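You operate a simulated robot arm through the tools that you are given. There is no shell and no other tool.

You run a simulated robot arm. Do the job below in one go: nothing can be reset, and whatever is moved stays where it is left.

Task
Null the rings at the job card's mark and hold the reading.
Fine: run the carriage to the mark, brake it, then fine knob till RINGS shows 0.

It is judged by the outcome, as a careful person would: the job done as asked, and still so three seconds after it is handed in. It fails if anything else is knocked over, pushed out of place, dropped, spilled or broken.

Robot
A 7-joint arm with a fingered hand on a trunk, on a base that drives. Base frame: it is fixed to the floor where the robot stands at the start and does not move with it; the origin is under the middle of the robot, x ahead of it, y to its left, z up. Lengths are in m, angles in degrees, forces in N, time in s.
With the tool pointing down near the work surface it reaches from about 0.2 to 0.66 m from the robot's upright axis, wherever it stands. Its first joint turns from -115.0 to 115.0 degrees. Places, roughly: beam filter knob [0.2, 4.6, 0.9]; beam shutter lever [0.3, 4.6, 1.2]; big carriage [0.3, 3.9, 0.9]; blue tip knob [0.3, 4.4, 1.1]; carriage brake [0.2, 3.9, 0.9]; carriage fine knob [0.2, 4, 0.9]; clamp screw [0.3, 4.3, 1.1]; knob of the blue stop [0.3, 4.1, 0.9]; knob of the green stop [-0.3, 2.5, 0.9]; laser key [0.3, 4.5, 1.1]; lens mount [0.3, 3.9, 1]; main switch [0.3, 4.6, 1]; mount clamp lever [0.2, 4, 1]; mount lean knob [0.2, 4, 1.1]; mount rise knob [0.2, 4, 1]; mount side knob [0.2, 3.9, 0.9]; mount tip knob [0.2, 4, 1.1]; picture focus knob [0.2, 4.4, 0.9]; picture size knob [0.2, 4.5, 0.9]; readout clear key [0.1, 4.2, 0.8]; readout half key [0.1, 4.2, 0.8]; readout hold key [0.1, 4.2, 0.8]; readout switch [0, 4.1, 0.9]; readout unit key [0, 4.2, 0.8]; readout zero key [0.1, 4.3, 0.8]; slider brake [-0.4, 2.4, 0.9]; teal lean knob [0.3, 4.3, 1.1]; view lever [0.1, 4.3, 0.9]. Payload 3.1 kg.
Tool frame: the origin (TCP) lies between the finger pads and is the grasp point; the fingertips stand 0.022 m ahead of it; z points along the fingers, y is the line along which they close. Largest opening 0.112 m; the body of the gripper starts 0.06 m behind the TCP. The gripper is a hand of 3 fingers: y runs from the thumb to the fingers, the wrist lies at [0, 0, -0.218] in the tool frame, and closing takes about 1.5 s.
Orientation is that of the tool frame in the base frame, as [roll, pitch, yaw] about the fixed x, y, z axes, in that order (R = Rz(yaw) Ry(pitch) Rx(roll)). With the fingers straight down and closing along the base's y, the tool's x points along the base's -x, its y along +y and its z along -z.

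Tools
- The arm moves only by the tool nudge_tool. Its argument "deltas" is a list of rows, each a list of 7 numbers: the turn, a rotation vector about the tool's x, y, z in units of 60 degrees (1.0 is 60 degrees), then the shift along the tool's x, y, z in units of 500 mm (1.0 is 500 mm), then the finger opening in m, from 0 to 0.112. In form: [[ax, ay, az, tx, ty, tz, grip], ...]. A call has 1 to 20 rows; each row is the pose to reach, as a shift and turn from the pose commanded when the call began, along the tool's axes at that moment. A call with a number of a shift or a turn outside -1 to 1 is refused whole. Rows are played at 5 a second. More than 0.05 m and 8.6 degrees between two rows, or a gripper value outside its range, and nothing of the call is played. A pose out of reach is approached as far as the arm can. The call stops where the force on the tool passes 40 N (or 10 N more than at its start, if that is more) or the arm is blocked; 0.2 s more then pass. The fingers move at their own pace (about 0.108 m/s each) and stop on an object; they squeeze with about 32 N. The grip force told is the motor's: it shows also when the fingers shut on nothing. Time passes only in rows, and 0.2 s behind the last, so rows that repeat a pose let the fingers close. It gives the time, the measured TCP pose, the force on the tool (base axes), the opening and the grip force at its end, in the units of the frame above (readings bear some noise), with the torque about the TCP (base axes, N m) and any sound that the robot's microphone picked up.
- Cameras (640 x 400 px; columns grow to the right, rows downward): "scene" is now at [0.0184, 0.1352, 1.6487]; the picture's right is [-0.21, -0.98, 0.00], its down [-0.68, 0.15, -0.72] and it looks along [0.70, -0.15, -0.69] (base axes); focal length 269 px, centre (320, 200). "wrist" rides on the gripper at [0.066, 0.003, -0.08] in the tool frame; the picture's right is [-0.05, 1.00, 0.00], its down [-0.77, -0.04, -0.64] and it looks along [-0.64, -0.03, 0.77] (tool axes); focal length 275 px, centre (320, 200). There is no depth. A picture from a camera that has moved, and an enlarged one, comes with that camera's place and axes in the base frame and with its lens.
- camera(camera): a new picture of that camera. The clock stands still meanwhile.
- lift_body(by): slides the trunk up (or, below 0, down) by that many m; the arm and the scene camera ride with it, the base frame stays. It gives what a move gives, with no picture.
- roll_base(legs): drives the robot by 1 to 6 legs, each [ahead, left, turn to the left] in m, m and degrees, along the robot's own axes; the way and the turn of a leg run together, so that a leg with both is an arc; at most 1.5 m and 180 degrees a leg. The arm and the cameras ride along, it lands a little off, and it stops where it bumps. It gives what a move gives.
- hand_shape(shape): the hand has 3 fingers and takes this shape, open, in about a second: jaw (thumb against the fingers, like two jaws); tri (thumb and two fingers); tip (a fingertip pinch); poke (one finger out to press); point (the index stretched); flat (the hand flat); cup (the hand cupped); fist (a fist). The gripper value then closes the fingers along that shape, each until it touches; the sizes above hold for jaw. It gives what a move gives, with no picture.
- turn_head(pan, tilt): turns the head with the scene camera to pan (to the left, within 155 degrees either way) and tilt (down, from -29 to 69), counted from straight ahead of the robot. It gives what a move gives.
- enlarge(camera, box): a new picture of the part [left, top, right, bottom] of that camera's present view, enlarged. The clock stands still meanwhile.
- close_job(): hands the job in; it is judged then, once.

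Places have to be worked out from the pictures, the camera data and where the tool is seen. Open the gripper and draw the arm clear of the work before you hand the job in, unless the task says otherwise.

The tools are called after "Call:" by a JSON object that holds its "fn" and its "kwargs". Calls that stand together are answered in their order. nudge_tool: Moves the arm, as the interface text tells. Its arguments: {"type":"object","properties":{"deltas":{"type":"array","items":{"type":"array","items":{"type":"number"}}}},"required":["deltas"]} The other tools are called the same way: lift_body (by) slides the trunk up or down; hand_shape (shape) gives the hand a shape; roll_base (legs) drives the base; turn_head (pan, tilt) turns the head that bears the scene camera; camera (camera) takes a picture; enlarge (camera, box) takes an enlarged picture of a part of a camera's view; close_job () hands the job in.

At the start:

```text
time: 0.0
tool_pos: [0.414, -0.0724, 1.1173]
tcp_rot: [179.9, 0.1, 179.9]
wrist_force: [0.0, -0.2, 0.3]
moment: [0.02, 0.0, 0.01]
width: 0.112
grip_force: 0.1
shape: jaw
trunk travel left (down, up): [-0.775, 0.215]
robot x, y, heading: [-0.001, -0.0007, 0.2]
head pan, tilt: [-12.2, 43.9]
```

scene: 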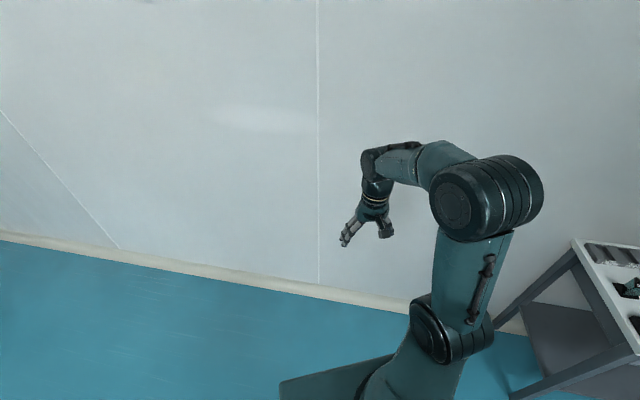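
wrist: 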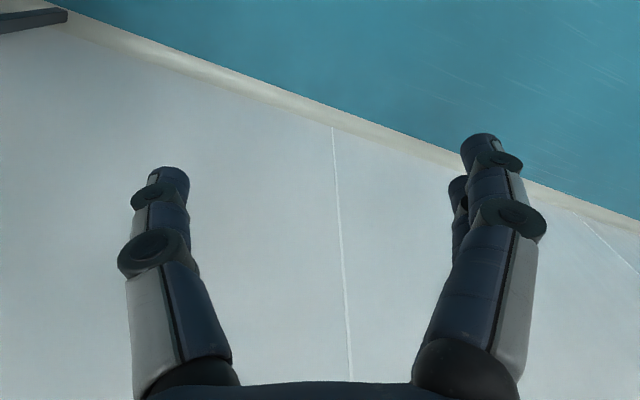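

The picture shows only a wall, the floor and a table to the right; the work lies about 4 m to my left. I turn the head to the left to see the way.

Call:
{"fn": "turn_head", "kwargs": {"pan": 90, "tilt": 20}}

Call:
{"fn": "camera", "kwargs": {"camera": "scene"}}

```text
time: 1.8
tool_pos: [0.415, -0.0728, 1.1156]
tcp_rot: [180.0, 0.0, -180.0]
wrist_force: [0.0, -0.2, 0.0]
moment: [0.0, -0.01, 0.0]
width: 0.1121
grip_force: 0.1
shape: jaw
trunk travel left (down, up): [-0.775, 0.215]
robot x, y, heading: [-0.0028, -0.003, 0.0]
head pan, tilt: [90.0, 20.0]
```

```text
taken
camera scene: at [-0.0619, 0.2457, 1.6858], right [1.0, 0.0, 0.0], down [0.0, -0.34, -0.94], along [0.0, 0.94, -0.34], focal length 269 px, centre (320, 200)
```

scene: 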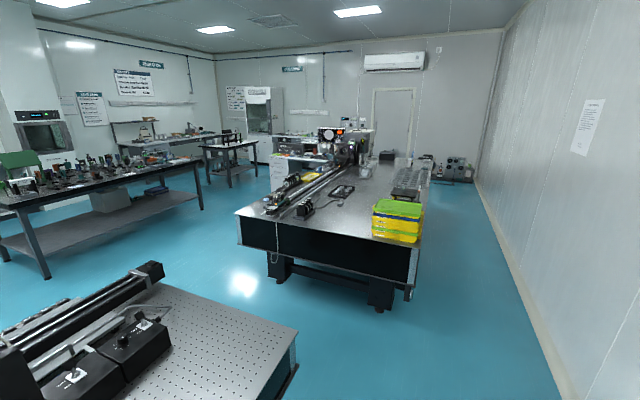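

The optical table ahead has the rail with the carriage; another bench stands at left. I enlarge several regions to find the job card and the readout.

Call:
{"fn": "enlarge", "kwargs": {"camera": "scene", "box": [230, 110, 450, 250]}}

Call:
{"fn": "enlarge", "kwargs": {"camera": "scene", "box": [560, 90, 620, 160]}}

Call:
{"fn": "enlarge", "kwargs": {"camera": "scene", "box": [0, 250, 310, 400]}}

Call:
{"fn": "enlarge", "kwargs": {"camera": "scene", "box": [40, 50, 280, 170]}}

```text
2.86 times, centred on (340, 180) of scene
camera zoom: at [-0.0619, 0.2457, 1.6858], right [1.0, 0.0, 0.0], down [0.0, -0.34, -0.94], along [0.0, 0.94, -0.34], focal length 769 px, centre (263, 257)
```

zoom: 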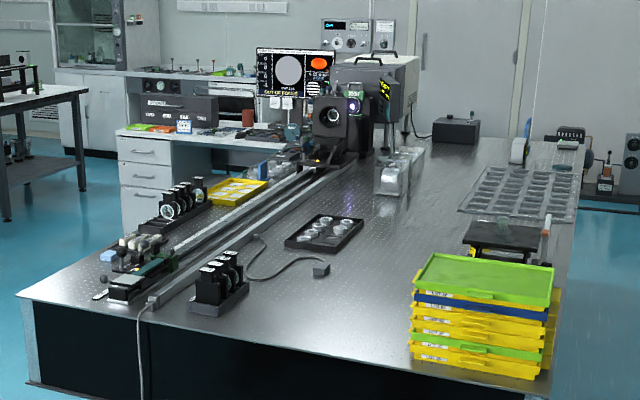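

```text
5.71 times, centred on (590, 125) of scene
camera zoom: at [-0.0619, 0.2457, 1.6858], right [1.0, 0.0, 0.0], down [0.0, -0.34, -0.94], along [0.0, 0.94, -0.34], focal length 1539 px, centre (-1223, 629)
```

zoom: 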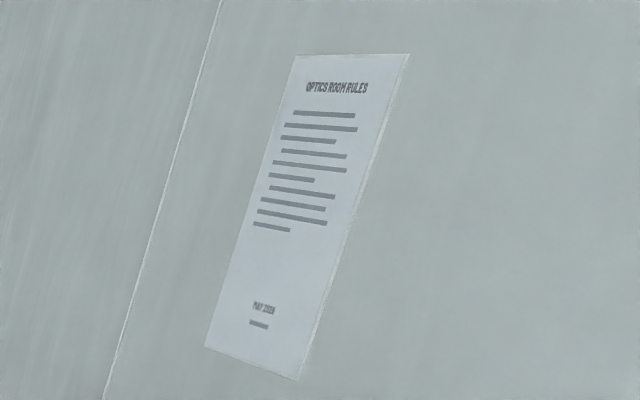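

```text
2.06 times, centred on (155, 325) of scene
camera zoom: at [-0.0619, 0.2457, 1.6858], right [1.0, 0.0, 0.0], down [0.0, -0.34, -0.94], along [0.0, 0.94, -0.34], focal length 556 px, centre (661, -58)
```

zoom: 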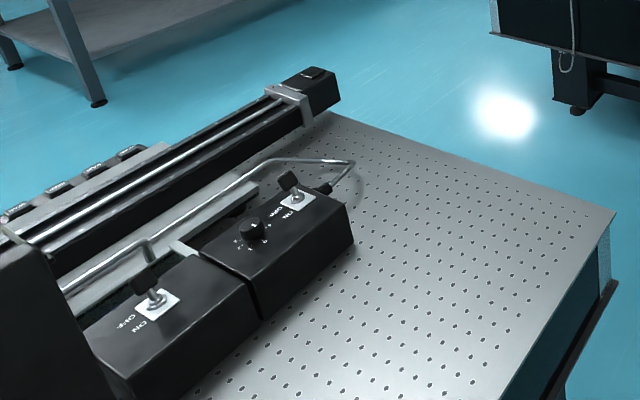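

```text
2.67 times, centred on (160, 110) of scene
camera zoom: at [-0.0619, 0.2457, 1.6858], right [1.0, 0.0, 0.0], down [0.0, -0.34, -0.94], along [0.0, 0.94, -0.34], focal length 718 px, centre (747, 440)
```

zoom: 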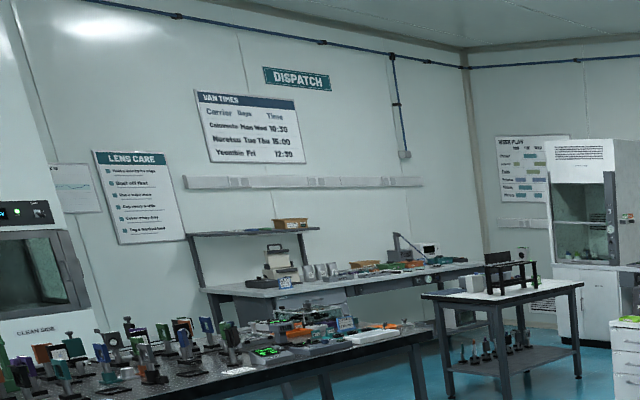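

The whole room is turned about 23° clockwise from my frame: the optical table's long axis runs roughly along (0.4, 0.92), and the carriage controls face its left side. I turn to square up with the table and move left along the free aisle in front of it.

Call:
{"fn": "roll_base", "kwargs": {"legs": [[0, 0, -23], [0, 0.7, 0]]}}

Call:
{"fn": "camera", "kwargs": {"camera": "scene"}}

```text
time: 6.8
tool_pos: [0.6264, 0.4103, 1.1169]
tcp_rot: [-180.0, 0.0, 156.5]
wrist_force: [0.5, 0.2, -0.2]
moment: [0.0, -0.01, -0.01]
width: 0.1117
grip_force: 0.0
shape: jaw
trunk travel left (down, up): [-0.775, 0.215]
robot x, y, heading: [0.2733, 0.6416, -23.6]
head pan, tilt: [90.0, 20.0]
```

```text
taken
camera scene: at [0.3167, 0.8906, 1.6857], right [0.92, -0.4, 0.0], down [-0.14, -0.31, -0.94], along [0.37, 0.86, -0.34], focal length 269 px, centre (320, 200)
```

scene: 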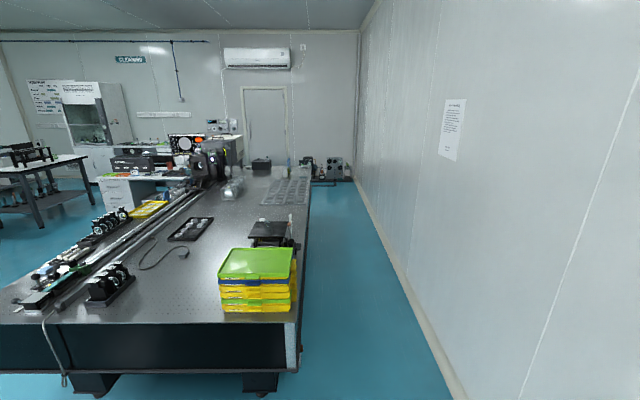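

The view is now square with the table. I turn the head further left and down to check the gap between the near bench and the optical table.

Call:
{"fn": "turn_head", "kwargs": {"pan": 125, "tilt": 35}}

Call:
{"fn": "camera", "kwargs": {"camera": "scene"}}

Call:
{"fn": "turn_head", "kwargs": {"pan": 155, "tilt": 40}}

Call:
{"fn": "camera", "kwargs": {"camera": "scene"}}

```text
time: 7.8
tool_pos: [0.6275, 0.4093, 1.1176]
tcp_rot: [179.9, 0.0, 156.5]
wrist_force: [0.2, 0.6, -0.7]
moment: [-0.03, -0.03, -0.01]
width: 0.1119
grip_force: 0.1
shape: jaw
trunk travel left (down, up): [-0.775, 0.215]
robot x, y, heading: [0.2769, 0.6397, -23.5]
head pan, tilt: [125.0, 35.0]
```

```text
taken
camera scene: at [0.2621, 0.8913, 1.6619], right [0.98, 0.2, 0.0], down [0.11, -0.56, -0.82], along [-0.16, 0.8, -0.57], focal length 269 px, centre (320, 200)
```

scene: 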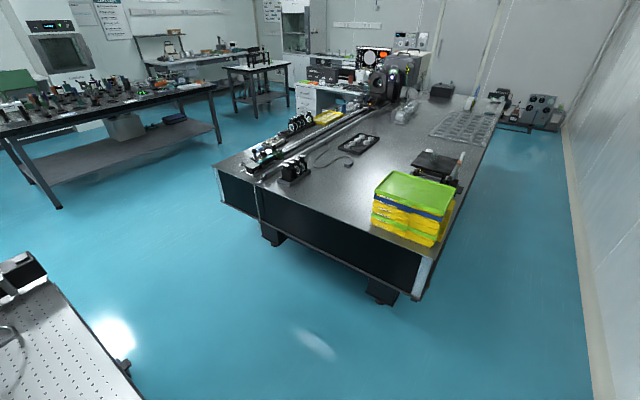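

```text
time: 8.8
tool_pos: [0.6269, 0.4086, 1.117]
tcp_rot: [-180.0, 0.0, 156.5]
wrist_force: [0.5, 0.9, 0.0]
moment: [0.0, -0.02, 0.03]
width: 0.1118
grip_force: 0.1
shape: jaw
trunk travel left (down, up): [-0.775, 0.215]
robot x, y, heading: [0.2784, 0.64, -23.5]
head pan, tilt: [154.7, 40.0]
```

```text
taken
camera scene: at [0.2236, 0.8689, 1.6544], right [0.75, 0.66, 0.0], down [0.42, -0.48, -0.77], along [-0.5, 0.58, -0.64], focal length 269 px, centre (320, 200)
```

scene: 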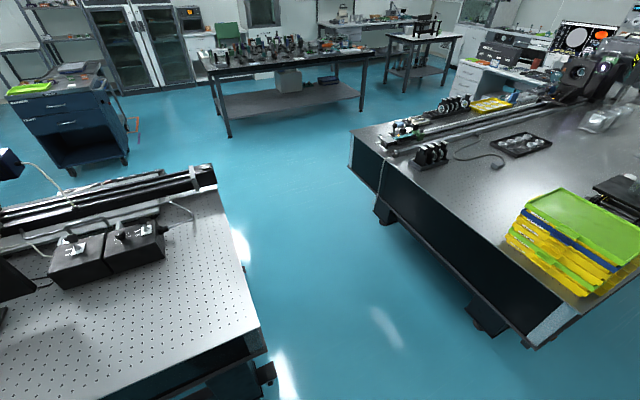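

The passage between the benches is about 1 m wide and clear. I move to its middle, then back through it so that I end up on the left side of the optical table.

Call:
{"fn": "roll_base", "kwargs": {"legs": [[0, 0.66, 0], [-1.1, 0, 0], [-1.1, 0, 0]]}}

Call:
{"fn": "turn_head", "kwargs": {"pan": 75, "tilt": 30}}

Call:
{"fn": "camera", "kwargs": {"camera": "scene"}}

```text
time: 22.9
tool_pos: [-1.1129, 1.9212, 1.117]
tcp_rot: [179.9, 0.0, 155.3]
wrist_force: [-0.5, -0.1, 0.0]
moment: [0.0, 0.04, 0.0]
width: 0.1119
grip_force: 0.0
shape: jaw
trunk travel left (down, up): [-0.775, 0.215]
robot x, y, heading: [-1.4595, 2.1636, -24.7]
head pan, tilt: [154.7, 40.0]
```

```text
time: 24.4
tool_pos: [-1.1133, 1.9202, 1.1171]
tcp_rot: [-180.0, -0.1, 155.2]
wrist_force: [0.6, -0.1, 0.1]
moment: [0.04, -0.03, 0.01]
width: 0.1121
grip_force: 0.0
shape: jaw
trunk travel left (down, up): [-0.775, 0.215]
robot x, y, heading: [-1.4623, 2.1603, -24.9]
head pan, tilt: [75.0, 30.0]
```

```text
taken
camera scene: at [-1.3949, 2.3931, 1.6697], right [0.77, -0.64, 0.0], down [-0.32, -0.38, -0.87], along [0.55, 0.67, -0.5], focal length 269 px, centre (320, 200)
```

scene: 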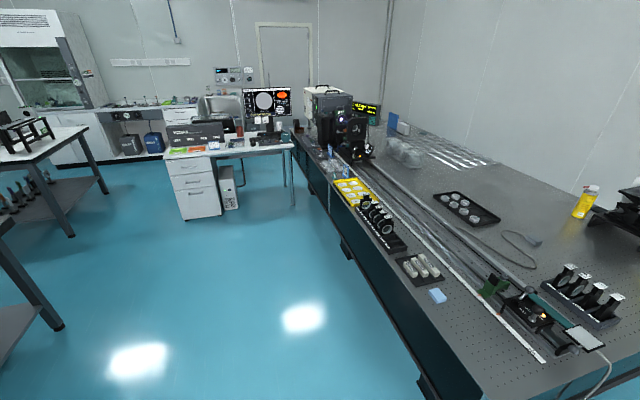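

The aisle on the table's left side is clear, with a desk at its far end. I enlarge the working end of the rail to read displays and find controls and the job card.

Call:
{"fn": "enlarge", "kwargs": {"camera": "scene", "box": [150, 60, 410, 220]}}

Call:
{"fn": "enlarge", "kwargs": {"camera": "scene", "box": [230, 75, 390, 175]}}

Call:
{"fn": "enlarge", "kwargs": {"camera": "scene", "box": [380, 240, 640, 400]}}

```text
2.46 times, centred on (280, 140) of scene
camera zoom: at [-1.3949, 2.3931, 1.6697], right [0.77, -0.64, 0.0], down [-0.32, -0.38, -0.87], along [0.55, 0.67, -0.5], focal length 663 px, centre (418, 348)
```

zoom: 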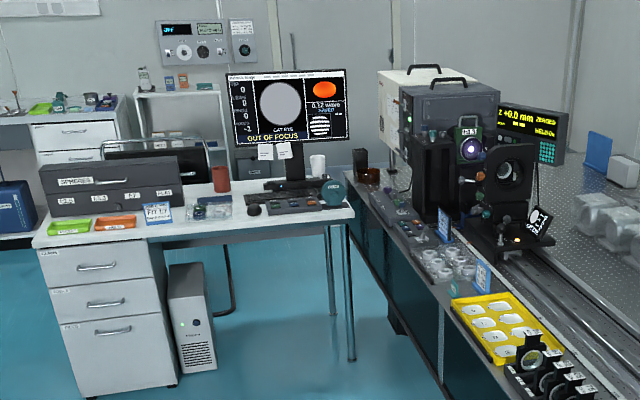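

```text
4.00 times, centred on (310, 125) of scene
camera zoom: at [-1.3949, 2.3931, 1.6697], right [0.77, -0.64, 0.0], down [-0.32, -0.38, -0.87], along [0.55, 0.67, -0.5], focal length 1077 px, centre (360, 500)
```

zoom: 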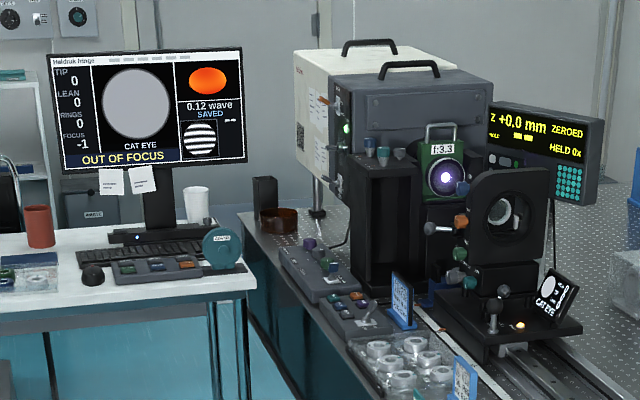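

```text
2.46 times, centred on (510, 320) of scene
camera zoom: at [-1.3949, 2.3931, 1.6697], right [0.77, -0.64, 0.0], down [-0.32, -0.38, -0.87], along [0.55, 0.67, -0.5], focal length 663 px, centre (-148, -95)
```

zoom: 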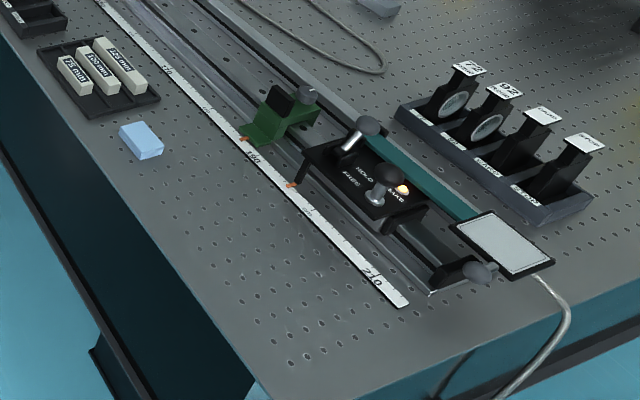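

The screen shows CAT EYE with RINGS 0 and "OUT OF FOCUS"; the carriage stands at the cat-eye end. I drive along the aisle to stand opposite the carriage.

Call:
{"fn": "roll_base", "kwargs": {"legs": [[0, 0, 1.3], [0, 1.05, 0], [0, 1.05, 0]]}}

Call:
{"fn": "turn_head", "kwargs": {"pan": 20, "tilt": 35}}

Call:
{"fn": "camera", "kwargs": {"camera": "scene"}}

```text
time: 35.2
tool_pos: [-0.2893, 3.853, 1.1169]
tcp_rot: [-180.0, 0.0, 156.9]
wrist_force: [-0.2, 0.2, -0.2]
moment: [0.0, -0.01, -0.01]
width: 0.1117
grip_force: 0.1
shape: jaw
trunk travel left (down, up): [-0.775, 0.215]
robot x, y, heading: [-0.6411, 4.0835, -23.2]
head pan, tilt: [75.0, 30.0]
```

```text
time: 36.4
tool_pos: [-0.29, 3.8536, 1.1159]
tcp_rot: [-180.0, -0.1, 157.0]
wrist_force: [0.4, 0.3, 0.0]
moment: [0.03, 0.01, 0.02]
width: 0.1117
grip_force: 0.1
shape: jaw
trunk travel left (down, up): [-0.775, 0.215]
robot x, y, heading: [-0.6436, 4.0807, -23.2]
head pan, tilt: [20.0, 35.0]
```

```text
taken
camera scene: at [-0.5507, 4.2422, 1.6619], right [-0.05, -1.0, 0.0], down [-0.57, 0.03, -0.82], along [0.82, -0.04, -0.57], focal length 269 px, centre (320, 200)
```

scene: 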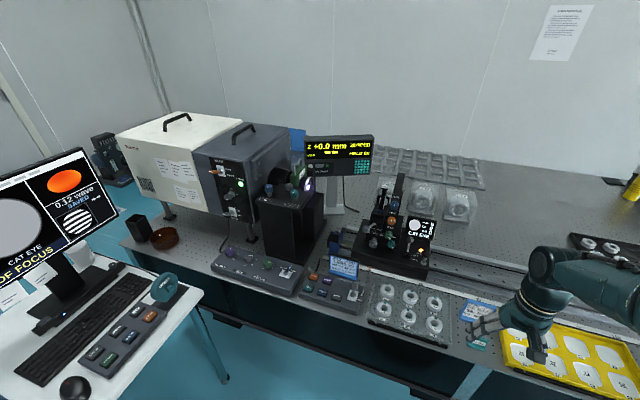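

Call:
{"fn": "enlarge", "kwargs": {"camera": "scene", "box": [300, 120, 460, 220]}}

Call:
{"fn": "enlarge", "kwargs": {"camera": "scene", "box": [290, 180, 450, 280]}}

Call:
{"fn": "enlarge", "kwargs": {"camera": "scene", "box": [200, 230, 370, 320]}}

Call:
{"fn": "enlarge", "kwargs": {"camera": "scene", "box": [440, 280, 520, 350]}}

Call:
{"fn": "enlarge", "kwargs": {"camera": "scene", "box": [0, 150, 120, 300]}}

Call:
{"fn": "enlarge", "kwargs": {"camera": "scene", "box": [50, 260, 200, 390]}}

```text
4.00 times, centred on (380, 170) of scene
camera zoom: at [-0.5507, 4.2422, 1.6619], right [-0.05, -1.0, 0.0], down [-0.57, 0.03, -0.82], along [0.82, -0.04, -0.57], focal length 1077 px, centre (80, 320)
```

zoom: 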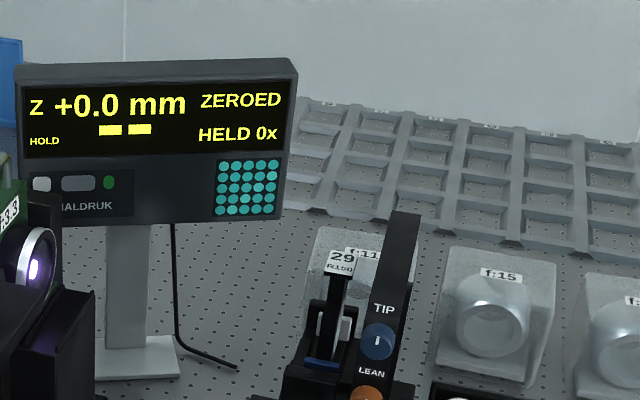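

```text
4.00 times, centred on (370, 230) of scene
camera zoom: at [-0.5507, 4.2422, 1.6619], right [-0.05, -1.0, 0.0], down [-0.57, 0.03, -0.82], along [0.82, -0.04, -0.57], focal length 1077 px, centre (120, 80)
```

zoom: 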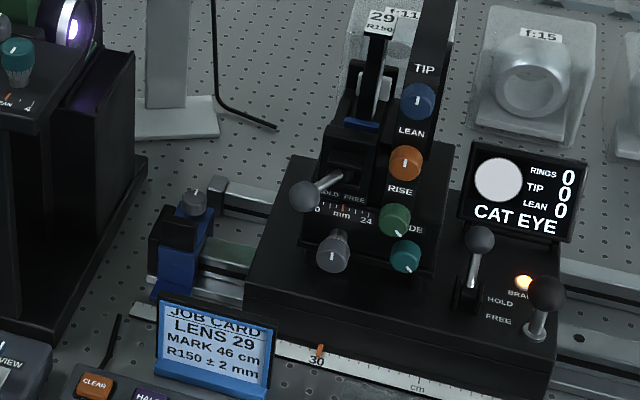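

```text
3.76 times, centred on (285, 275) of scene
camera zoom: at [-0.5507, 4.2422, 1.6619], right [-0.05, -1.0, 0.0], down [-0.57, 0.03, -0.82], along [0.82, -0.04, -0.57], focal length 1014 px, centre (452, -82)
```

zoom: 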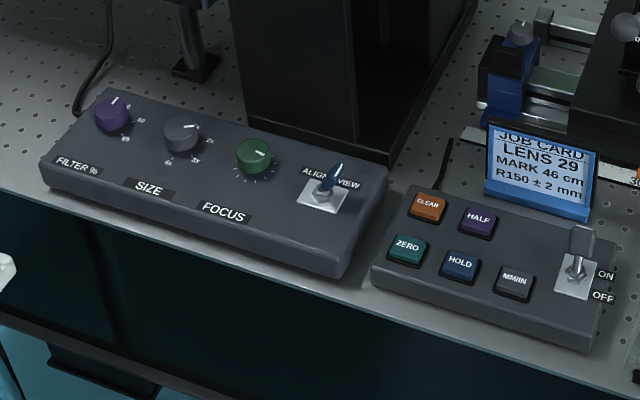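

```text
5.71 times, centred on (480, 315) of scene
camera zoom: at [-0.5507, 4.2422, 1.6619], right [-0.05, -1.0, 0.0], down [-0.57, 0.03, -0.82], along [0.82, -0.04, -0.57], focal length 1539 px, centre (-594, -457)
```

zoom: 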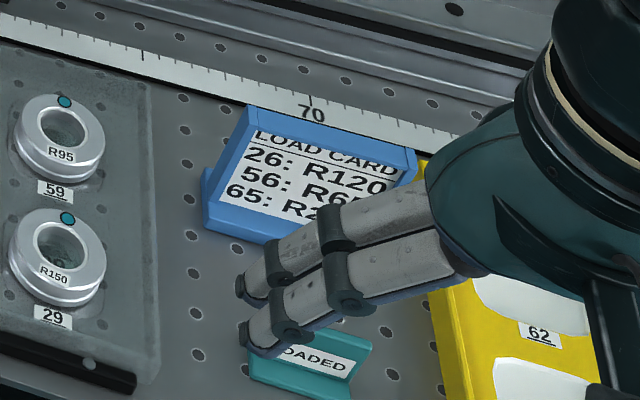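

```text
2.67 times, centred on (60, 225) of scene
camera zoom: at [-0.5507, 4.2422, 1.6619], right [-0.05, -1.0, 0.0], down [-0.57, 0.03, -0.82], along [0.82, -0.04, -0.57], focal length 718 px, centre (1013, 133)
```

zoom: 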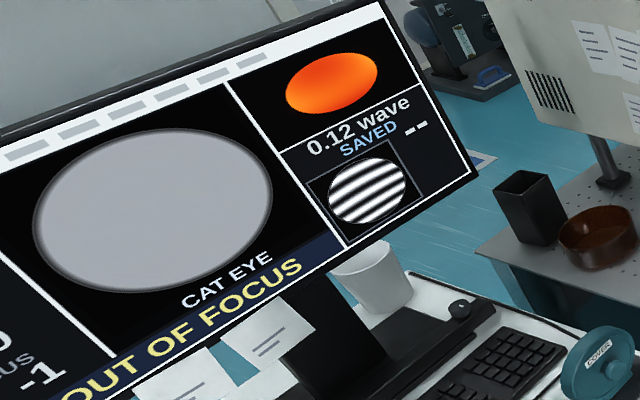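

```text
3.08 times, centred on (125, 325) of scene
camera zoom: at [-0.5507, 4.2422, 1.6619], right [-0.05, -1.0, 0.0], down [-0.57, 0.03, -0.82], along [0.82, -0.04, -0.57], focal length 828 px, centre (920, -185)
```

zoom: 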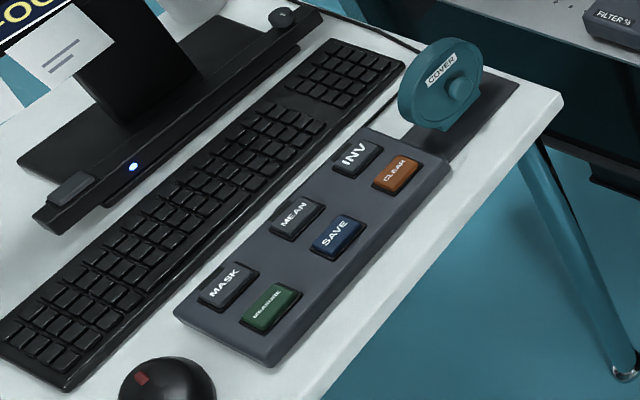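

The job card reads LENS 29, MARK 46 cm, R150 ± 2 mm; the carriage pointer stands at about 31 cm with the readout zeroed at cat eye. I look down at my base and the table edge to judge how close I may drive.

Call:
{"fn": "turn_head", "kwargs": {"pan": 25, "tilt": 69}}

Call:
{"fn": "camera", "kwargs": {"camera": "scene"}}

Call:
{"fn": "turn_head", "kwargs": {"pan": -35, "tilt": 69}}

Call:
{"fn": "camera", "kwargs": {"camera": "scene"}}

```text
time: 37.4
tool_pos: [-0.2888, 3.8539, 1.1175]
tcp_rot: [-180.0, -0.1, 156.8]
wrist_force: [0.3, 0.1, -0.1]
moment: [0.0, -0.01, 0.01]
width: 0.1117
grip_force: 0.0
shape: jaw
trunk travel left (down, up): [-0.775, 0.215]
robot x, y, heading: [-0.6413, 4.0835, -22.9]
head pan, tilt: [25.0, 68.8]
```

```text
taken
camera scene: at [-0.5826, 4.2487, 1.6183], right [0.03, -1.0, 0.0], down [-0.93, -0.03, -0.36], along [0.36, 0.01, -0.93], focal length 269 px, centre (320, 200)
```

scene: 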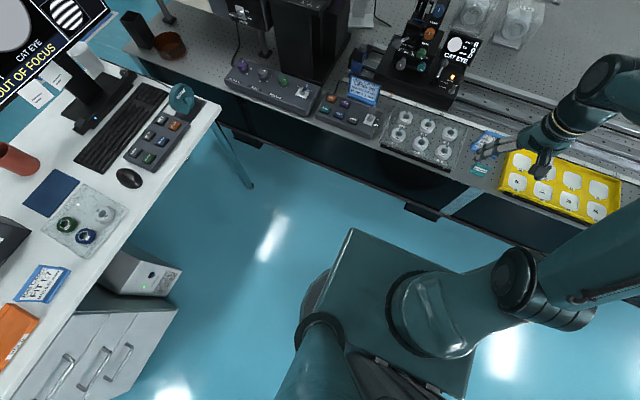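

```text
time: 38.7
tool_pos: [-0.2896, 3.8538, 1.1162]
tcp_rot: [180.0, -0.1, 156.9]
wrist_force: [-0.7, -0.1, -0.1]
moment: [-0.03, -0.03, 0.01]
width: 0.1118
grip_force: 0.1
shape: jaw
trunk travel left (down, up): [-0.775, 0.215]
robot x, y, heading: [-0.6435, 4.0788, -23.1]
head pan, tilt: [-35.0, 68.8]
```

```text
taken
camera scene: at [-0.609, 4.1995, 1.6182], right [-0.85, -0.53, 0.0], down [-0.49, 0.79, -0.36], along [0.19, -0.31, -0.93], focal length 269 px, centre (320, 200)
```

scene: 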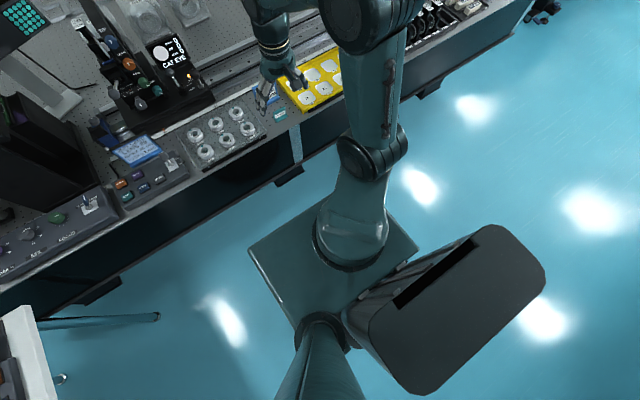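

The table edge lies about 0.55 m ahead of my axis and my platform reaches about 0.23 m ahead, so I can close in by about 0.24 m. I raise the trunk a little so the hand passes clear above everything, then drive in and look again.

Call:
{"fn": "lift_body", "kwargs": {"by": 0.12}}

Call:
{"fn": "roll_base", "kwargs": {"legs": [[0, 0.12, -0.3], [0.23, 0, 0]]}}

Call:
{"fn": "turn_head", "kwargs": {"pan": 10, "tilt": 50}}

Call:
{"fn": "camera", "kwargs": {"camera": "scene"}}

```text
time: 40.2
tool_pos: [-0.2895, 3.8543, 1.2373]
tcp_rot: [180.0, 0.0, 156.9]
wrist_force: [0.0, -1.0, 0.0]
moment: [0.02, -0.01, -0.04]
width: 0.1119
grip_force: 0.2
shape: jaw
trunk travel left (down, up): [-0.895, 0.095]
robot x, y, heading: [-0.6422, 4.0852, -23.4]
head pan, tilt: [-35.0, 68.8]
```

```text
time: 42.8
tool_pos: [-0.0311, 3.8754, 1.2363]
tcp_rot: [-179.9, -0.1, 156.9]
wrist_force: [-0.6, -0.7, 0.4]
moment: [-0.02, 0.01, -0.01]
width: 0.1116
grip_force: 0.0
shape: jaw
trunk travel left (down, up): [-0.895, 0.095]
robot x, y, heading: [-0.3808, 4.1029, -23.3]
head pan, tilt: [-35.0, 68.8]
```

```text
time: 43.9
tool_pos: [-0.0295, 3.8729, 1.2367]
tcp_rot: [180.0, 0.0, 156.9]
wrist_force: [0.1, -0.2, 0.5]
moment: [-0.03, 0.03, 0.03]
width: 0.1118
grip_force: 0.0
shape: jaw
trunk travel left (down, up): [-0.895, 0.095]
robot x, y, heading: [-0.3824, 4.1032, -23.0]
head pan, tilt: [10.0, 50.0]
```

```text
taken
camera scene: at [-0.3046, 4.2502, 1.7602], right [-0.23, -0.97, 0.0], down [-0.75, 0.17, -0.64], along [0.63, -0.15, -0.77], focal length 269 px, centre (320, 200)
```

scene: 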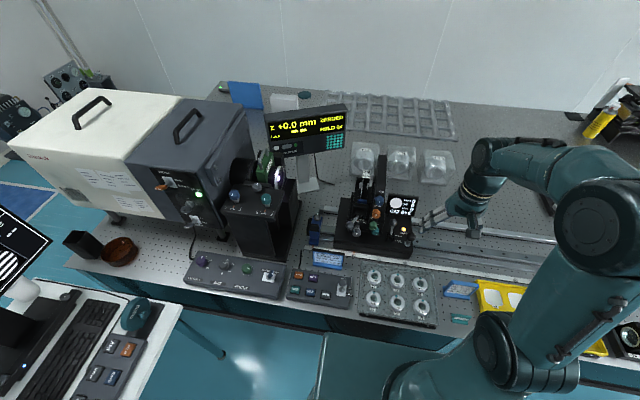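

I'm now close to the table. I enlarge the carriage and its controls.

Call:
{"fn": "enlarge", "kwargs": {"camera": "scene", "box": [300, 150, 440, 260]}}

Call:
{"fn": "enlarge", "kwargs": {"camera": "scene", "box": [330, 190, 430, 260]}}

Call:
{"fn": "enlarge", "kwargs": {"camera": "scene", "box": [270, 240, 370, 310]}}

Call:
{"fn": "camera", "kwargs": {"camera": "wrist"}}

```text
3.64 times, centred on (370, 205) of scene
camera zoom: at [-0.3046, 4.2502, 1.7602], right [-0.23, -0.97, 0.0], down [-0.75, 0.17, -0.64], along [0.63, -0.15, -0.77], focal length 979 px, centre (138, 182)
```

zoom: 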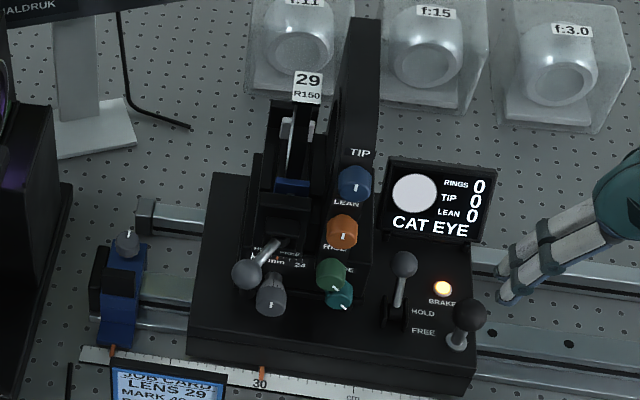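

```text
5.71 times, centred on (380, 225) of scene
camera zoom: at [-0.3046, 4.2502, 1.7602], right [-0.23, -0.97, 0.0], down [-0.75, 0.17, -0.64], along [0.63, -0.15, -0.77], focal length 1539 px, centre (-23, 57)
```

zoom: 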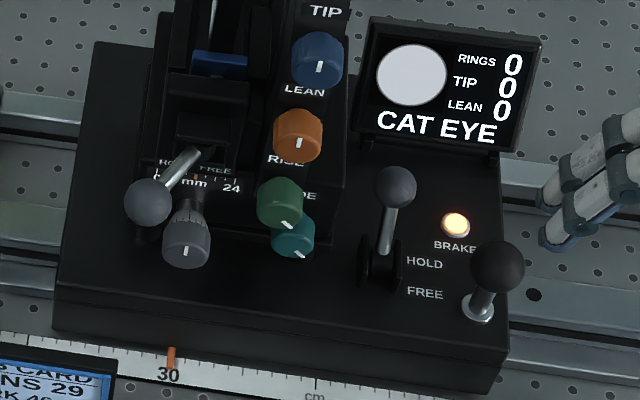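

```text
5.71 times, centred on (320, 275) of scene
camera zoom: at [-0.3046, 4.2502, 1.7602], right [-0.23, -0.97, 0.0], down [-0.75, 0.17, -0.64], along [0.63, -0.15, -0.77], focal length 1539 px, centre (320, -229)
```

zoom: 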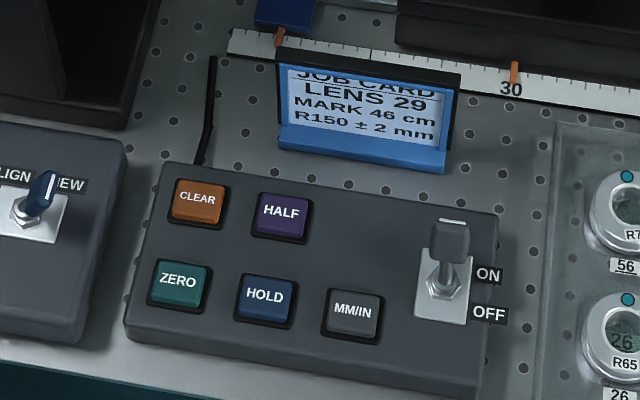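

```text
taken
camera wrist: at [-0.0892, 3.9035, 1.3181], right [0.44, 0.9, 0.0], down [0.69, -0.34, 0.64], along [0.57, -0.28, -0.77], focal length 275 px, centre (320, 200)
```

wrist: 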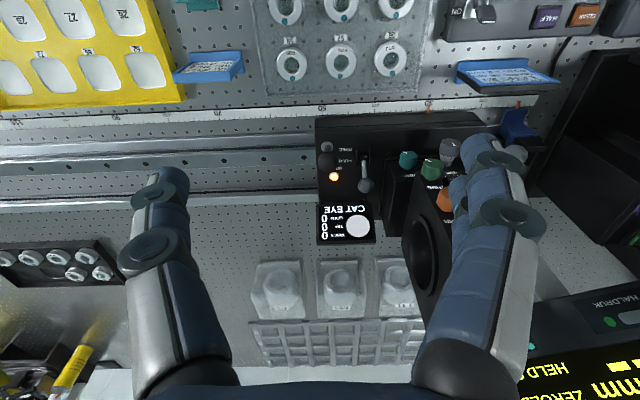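

The pointer stands near 30 cm; I can make out the brake lever (HOLD at the far side, FREE toward me), the black push ball of the carriage, and the grey fine knob. I enlarge the wrist view to fix their places.

Call:
{"fn": "enlarge", "kwargs": {"camera": "wrist", "box": [300, 90, 480, 250]}}

Call:
{"fn": "enlarge", "kwargs": {"camera": "wrist", "box": [300, 90, 400, 180]}}

Call:
{"fn": "enlarge", "kwargs": {"camera": "wrist", "box": [380, 90, 480, 180]}}

```text
2.50 times, centred on (390, 170) of wrist
camera zoom: at [-0.0892, 3.9035, 1.3181], right [0.44, 0.9, 0.0], down [0.69, -0.34, 0.64], along [0.57, -0.28, -0.77], focal length 688 px, centre (145, 275)
```

zoom: 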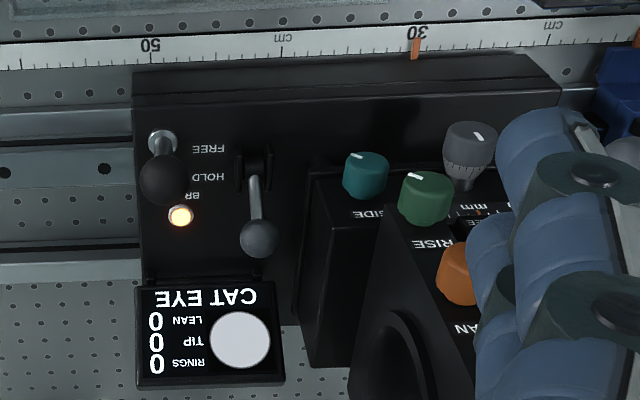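

```text
4.44 times, centred on (350, 135) of wrist
camera zoom: at [-0.0892, 3.9035, 1.3181], right [0.44, 0.9, 0.0], down [0.69, -0.34, 0.64], along [0.57, -0.28, -0.77], focal length 1224 px, centre (187, 489)
```

zoom: 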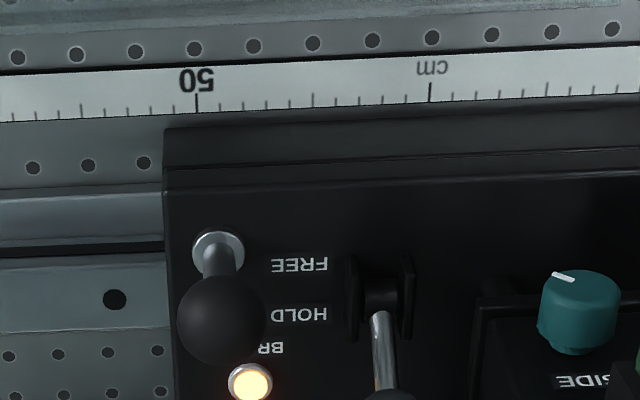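

```text
4.44 times, centred on (430, 135) of wrist
camera zoom: at [-0.0892, 3.9035, 1.3181], right [0.44, 0.9, 0.0], down [0.69, -0.34, 0.64], along [0.57, -0.28, -0.77], focal length 1224 px, centre (-169, 489)
```

zoom: 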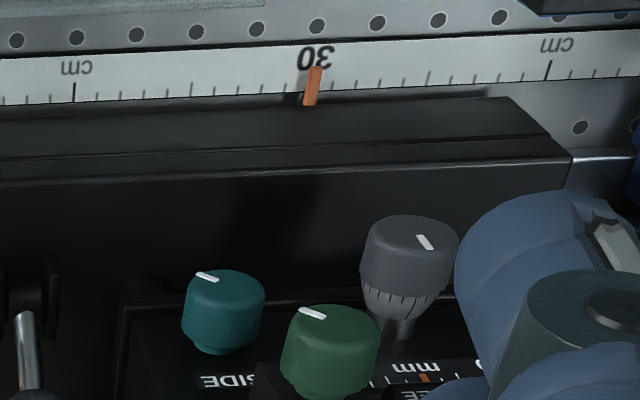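

From the two views I place the brake lever ball at about (0.204, 3.850, 0.932), leaning away from me (HOLD); the push ball at (0.134, 3.810, 0.929) and the fine knob face at (0.191, 3.998, 0.925). I turn the hand a quarter turn at this safe height so that it is slim along the rail for the brake lever.

Call:
{"fn": "nudge_tool", "kwargs": {"deltas": [[0, 0, -0.125, 0, 0, 0, 0.07], [0, 0, -0.25, 0, 0, 0, 0.07], [0, 0, -0.375, 0, 0, 0, 0.07], [0, 0, -0.5, 0, 0, 0, 0.07], [0, 0, -0.625, 0, 0, 0, 0.07], [0, 0, -0.75, 0, 0, 0, 0.07], [0, 0, -0.875, 0, 0, 0, 0.07], [0, 0, -1.0, 0, 0, 0, 0.07]]}}

```text
time: 45.7
tool_pos: [-0.0295, 3.8745, 1.2365]
tcp_rot: [180.0, 0.1, -143.0]
wrist_force: [0.4, 0.6, -0.1]
moment: [-0.01, 0.0, 0.0]
width: 0.0702
grip_force: 0.0
shape: jaw
trunk travel left (down, up): [-0.895, 0.095]
robot x, y, heading: [-0.3797, 4.1055, -22.8]
head pan, tilt: [10.0, 50.0]
```

The wrist turned freely by 60°; I finish the quarter turn.

Call:
{"fn": "nudge_tool", "kwargs": {"deltas": [[0, 0, -0.125, 0, 0, 0, 0.06], [0, 0, -0.25, 0, 0, 0, 0.06], [0, 0, -0.375, 0, 0, 0, 0.06], [0, 0, -0.488, 0, 0, 0, 0.06], [0, 0, -0.488, 0, 0, 0, 0.06]]}}

Call:
{"fn": "camera", "kwargs": {"camera": "wrist"}}

Call:
{"fn": "camera", "kwargs": {"camera": "scene"}}

```text
time: 46.9
tool_pos: [-0.0294, 3.8733, 1.237]
tcp_rot: [180.0, 0.0, -113.8]
wrist_force: [0.2, -0.2, -0.3]
moment: [0.02, -0.02, 0.01]
width: 0.0607
grip_force: 0.2
shape: jaw
trunk travel left (down, up): [-0.895, 0.095]
robot x, y, heading: [-0.3812, 4.1063, -23.2]
head pan, tilt: [10.0, 50.0]
```

```text
taken
camera wrist: at [-0.0591, 3.8148, 1.3175], right [-0.9, 0.45, 0.0], down [0.34, 0.69, 0.64], along [0.28, 0.57, -0.77], focal length 275 px, centre (320, 200)
```

wrist: 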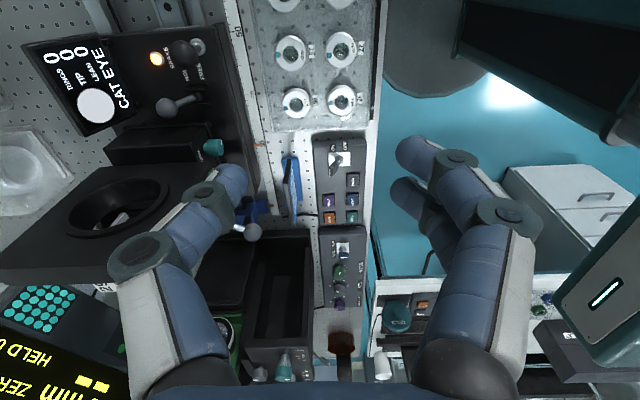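

```text
taken
camera scene: at [-0.3047, 4.2504, 1.7602], right [-0.23, -0.97, 0.0], down [-0.75, 0.17, -0.64], along [0.63, -0.15, -0.77], focal length 269 px, centre (320, 200)
```

scene: 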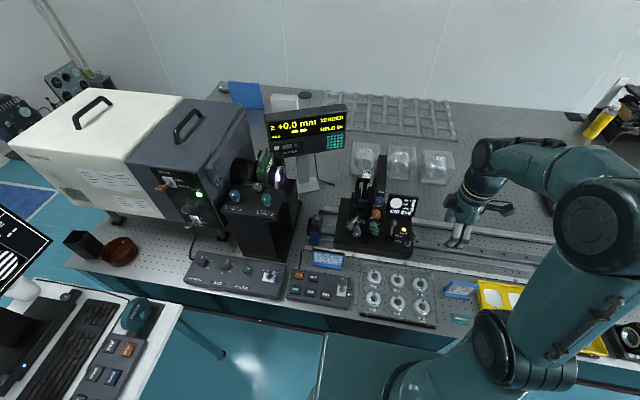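

The quarter turn is done and the wrist view confirms the brake ball's place. I enlarge to check the clearance between the lever and the mount block beside it.

Call:
{"fn": "enlarge", "kwargs": {"camera": "wrist", "box": [90, 20, 270, 180]}}

```text
2.50 times, centred on (180, 100) of wrist
camera zoom: at [-0.0591, 3.8148, 1.3175], right [-0.9, 0.45, 0.0], down [0.34, 0.69, 0.64], along [0.28, 0.57, -0.77], focal length 688 px, centre (670, 450)
```

zoom: 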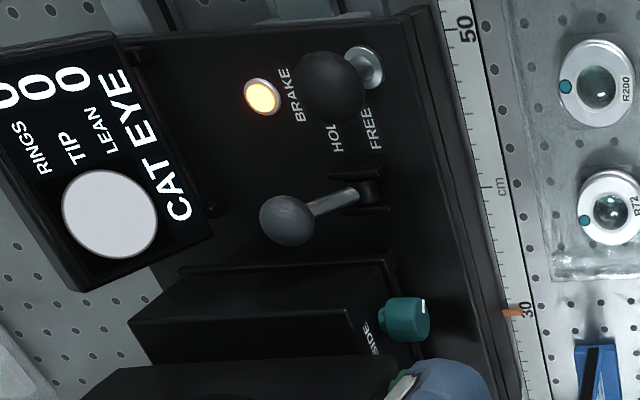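

The block beside the lever is about 45 mm away, enough for the fingers. I carry the hand over the brake ball and come down to just above it.

Call:
{"fn": "nudge_tool", "kwargs": {"deltas": [[0, 0, 0, -0.0243, -0.0743, 0, 0.06], [0, 0, 0, -0.0485, -0.1487, 0, 0.06], [0, 0, 0, -0.0728, -0.223, 0, 0.06], [0, 0, 0, -0.0971, -0.2973, 0, 0.06], [0, 0, 0, -0.1213, -0.3717, 0, 0.06], [0, 0, 0, -0.1456, -0.446, 0, 0.06], [0, 0, 0, -0.1456, -0.446, 0.08, 0.06], [0, 0, 0, -0.1456, -0.446, 0.16, 0.06], [0, 0, 0, -0.1456, -0.446, 0.24, 0.06], [0, 0, 0, -0.1456, -0.446, 0.32, 0.06], [0, 0, 0, -0.1456, -0.446, 0.4, 0.06]]}}

Call:
{"fn": "camera", "kwargs": {"camera": "wrist"}}

Call:
{"fn": "enlarge", "kwargs": {"camera": "scene", "box": [310, 130, 470, 260]}}

```text
time: 49.3
tool_pos: [0.2025, 3.8511, 1.0376]
tcp_rot: [180.0, 0.0, -113.8]
wrist_force: [-0.3, 0.6, 0.1]
moment: [-0.01, 0.04, -0.02]
width: 0.0606
grip_force: 0.0
shape: jaw
out of reach, approached as far as the arm can: row 6
trunk travel left (down, up): [-0.895, 0.095]
robot x, y, heading: [-0.3806, 4.1053, -23.4]
head pan, tilt: [10.0, 50.0]
```

```text
taken
camera wrist: at [0.1733, 3.7934, 1.119], right [-0.89, 0.45, 0.0], down [0.34, 0.69, 0.64], along [0.28, 0.57, -0.77], focal length 275 px, centre (320, 200)
```

wrist: 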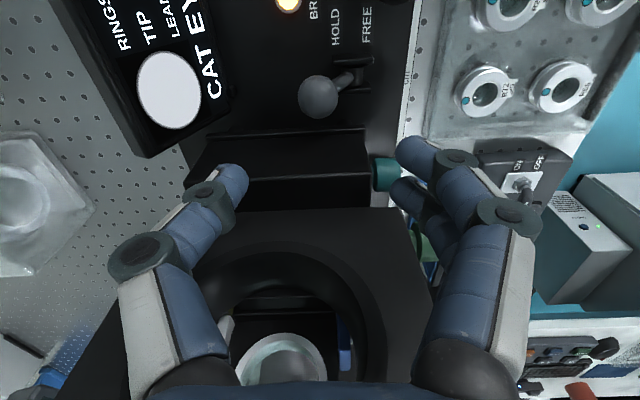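

```text
3.08 times, centred on (390, 195) of scene
camera zoom: at [-0.3037, 4.25, 1.7602], right [-0.23, -0.97, 0.0], down [-0.75, 0.17, -0.64], along [0.63, -0.15, -0.77], focal length 828 px, centre (105, 215)
```

zoom: 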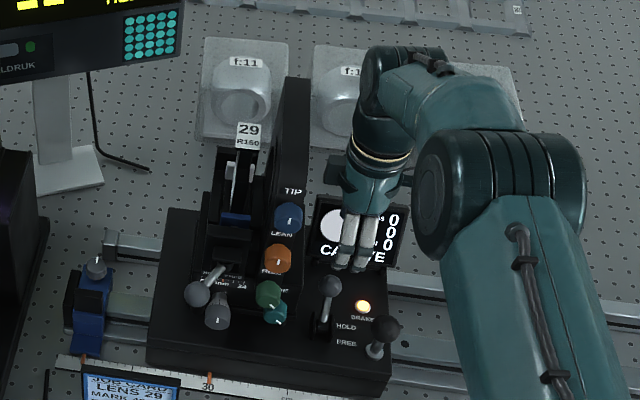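

The ball is centred between the fingers below me. I descend about 0.1 m so the fingers straddle it fore and aft.

Call:
{"fn": "nudge_tool", "kwargs": {"deltas": [[0, 0, 0, 0, 0, 0.06, 0.06], [0, 0, 0, 0, 0, 0.12, 0.06], [0, 0, 0, 0, 0, 0.17, 0.06], [0, 0, 0, 0, 0, 0.206, 0.06]]}}

Call:
{"fn": "camera", "kwargs": {"camera": "wrist"}}

Call:
{"fn": "enlarge", "kwargs": {"camera": "scene", "box": [310, 150, 450, 260]}}

```text
time: 50.3
tool_pos: [0.1923, 3.8545, 0.9442]
tcp_rot: [180.0, 0.0, -113.8]
wrist_force: [0.2, 0.1, -0.2]
moment: [0.01, -0.01, 0.0]
width: 0.0606
grip_force: 0.1
shape: jaw
out of reach, approached as far as the arm can: row 3, 4
trunk travel left (down, up): [-0.895, 0.095]
robot x, y, heading: [-0.3827, 4.1013, -22.9]
head pan, tilt: [10.0, 50.0]
```

```text
taken
camera wrist: at [0.1633, 3.7968, 1.0245], right [-0.89, 0.45, 0.0], down [0.34, 0.69, 0.64], along [0.28, 0.57, -0.77], focal length 275 px, centre (320, 200)
```

wrist: 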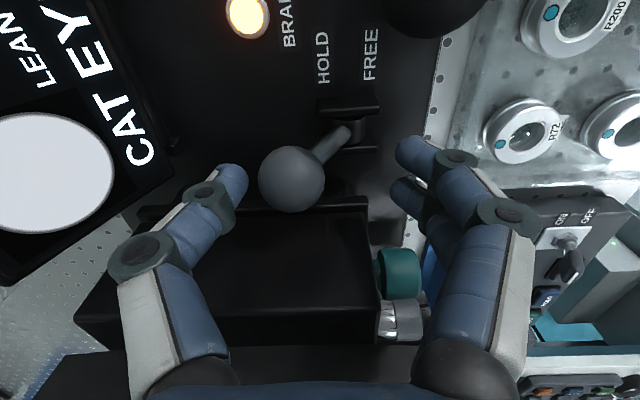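

```text
3.64 times, centred on (380, 205) of scene
camera zoom: at [-0.3041, 4.2502, 1.7602], right [-0.23, -0.97, 0.0], down [-0.75, 0.17, -0.64], along [0.63, -0.15, -0.77], focal length 979 px, centre (102, 182)
```

zoom: 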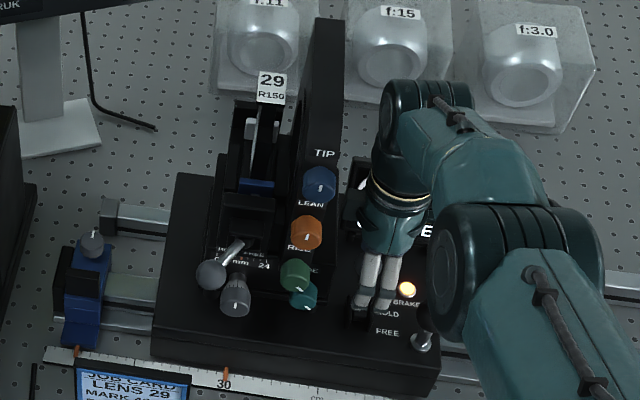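

The arm is at its reach limit because the trunk is raised. I draw the hand up 0.1 m where it reached well, then lower the trunk by the same amount so the hand comes down around the ball.

Call:
{"fn": "nudge_tool", "kwargs": {"deltas": [[0, 0, 0, 0, 0, -0.07, 0.06], [0, 0, 0, 0, 0, -0.14, 0.06], [0, 0, 0, 0, 0, -0.206, 0.06]]}}

```text
time: 51.1
tool_pos: [0.1924, 3.8551, 1.0464]
tcp_rot: [-179.9, 0.1, -113.8]
wrist_force: [-1.0, 0.2, 0.7]
moment: [-0.04, -0.01, -0.02]
width: 0.0606
grip_force: 0.1
shape: jaw
trunk travel left (down, up): [-0.895, 0.095]
robot x, y, heading: [-0.3814, 4.1017, -23.2]
head pan, tilt: [10.0, 50.0]
```

The command was clipped at the reached pose, so I correct 12 mm forward while rising another 0.1 m, then I'll lower the trunk.

Call:
{"fn": "nudge_tool", "kwargs": {"deltas": [[0, 0, 0, 0, 0, -0.08, 0.06], [0, 0, 0, 0, 0, -0.16, 0.06], [0, 0, 0, 0, -0.024, -0.2, 0.06], [0, 0, 0, 0, -0.024, -0.2, 0.06]]}}

Call:
{"fn": "lift_body", "kwargs": {"by": -0.12}}

Call:
{"fn": "camera", "kwargs": {"camera": "wrist"}}

```text
time: 52.1
tool_pos: [0.2032, 3.8498, 1.1479]
tcp_rot: [-180.0, 0.0, -113.9]
wrist_force: [-0.3, -0.3, 0.8]
moment: [-0.02, -0.02, 0.0]
width: 0.0601
grip_force: 0.1
shape: jaw
trunk travel left (down, up): [-0.895, 0.095]
robot x, y, heading: [-0.3846, 4.1048, -23.3]
head pan, tilt: [10.0, 50.0]
```

```text
time: 53.6
tool_pos: [0.2045, 3.8509, 1.0267]
tcp_rot: [-180.0, -0.1, -113.7]
wrist_force: [0.1, 1.0, 0.9]
moment: [0.01, 0.0, -0.05]
width: 0.0605
grip_force: 0.1
shape: jaw
trunk travel left (down, up): [-0.775, 0.215]
robot x, y, heading: [-0.3794, 4.1052, -22.6]
head pan, tilt: [10.0, 50.0]
```

```text
taken
camera wrist: at [0.1742, 3.7922, 1.1073], right [-0.89, 0.45, 0.0], down [0.34, 0.69, 0.64], along [0.28, 0.57, -0.77], focal length 275 px, centre (320, 200)
```

wrist: 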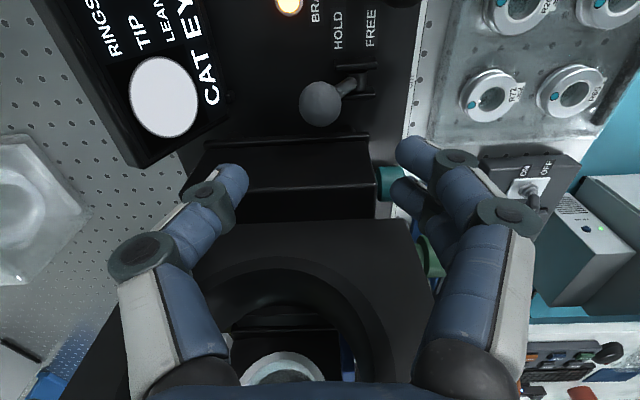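

The ball is centred again. I lower the trunk a further 0.09 m to bring the fingers down around it.

Call:
{"fn": "lift_body", "kwargs": {"by": -0.09}}

Call:
{"fn": "camera", "kwargs": {"camera": "wrist"}}

Call:
{"fn": "enlarge", "kwargs": {"camera": "scene", "box": [310, 150, 470, 270]}}

```text
time: 54.9
tool_pos: [0.2041, 3.8508, 0.9363]
tcp_rot: [-180.0, 0.0, -113.8]
wrist_force: [0.3, 0.3, -0.5]
moment: [-0.01, 0.03, -0.01]
width: 0.0604
grip_force: 0.1
shape: jaw
trunk travel left (down, up): [-0.685, 0.305]
robot x, y, heading: [-0.3823, 4.105, -23.1]
head pan, tilt: [10.0, 50.0]
```

```text
taken
camera wrist: at [0.1742, 3.7922, 1.0173], right [-0.89, 0.45, 0.0], down [0.34, 0.69, 0.64], along [0.28, 0.57, -0.77], focal length 275 px, centre (320, 200)
```

wrist: 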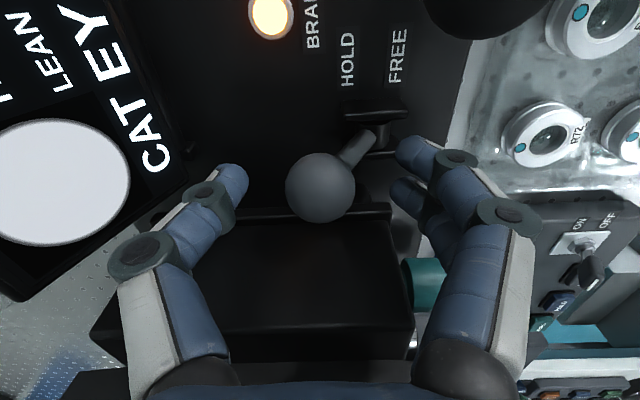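

```text
3.33 times, centred on (390, 210) of scene
camera zoom: at [-0.3048, 4.2504, 1.5502], right [-0.23, -0.97, 0.0], down [-0.75, 0.17, -0.64], along [0.63, -0.15, -0.77], focal length 898 px, centre (87, 167)
```

zoom: 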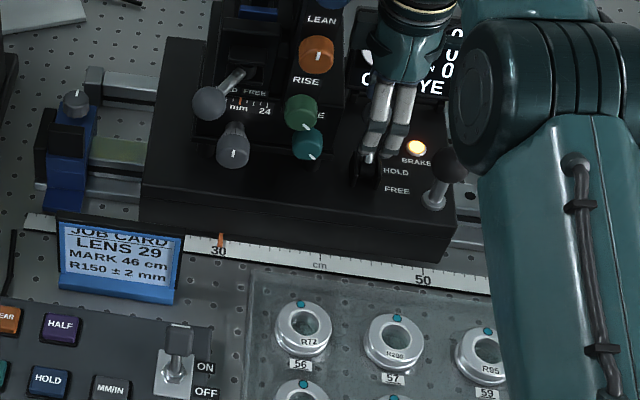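

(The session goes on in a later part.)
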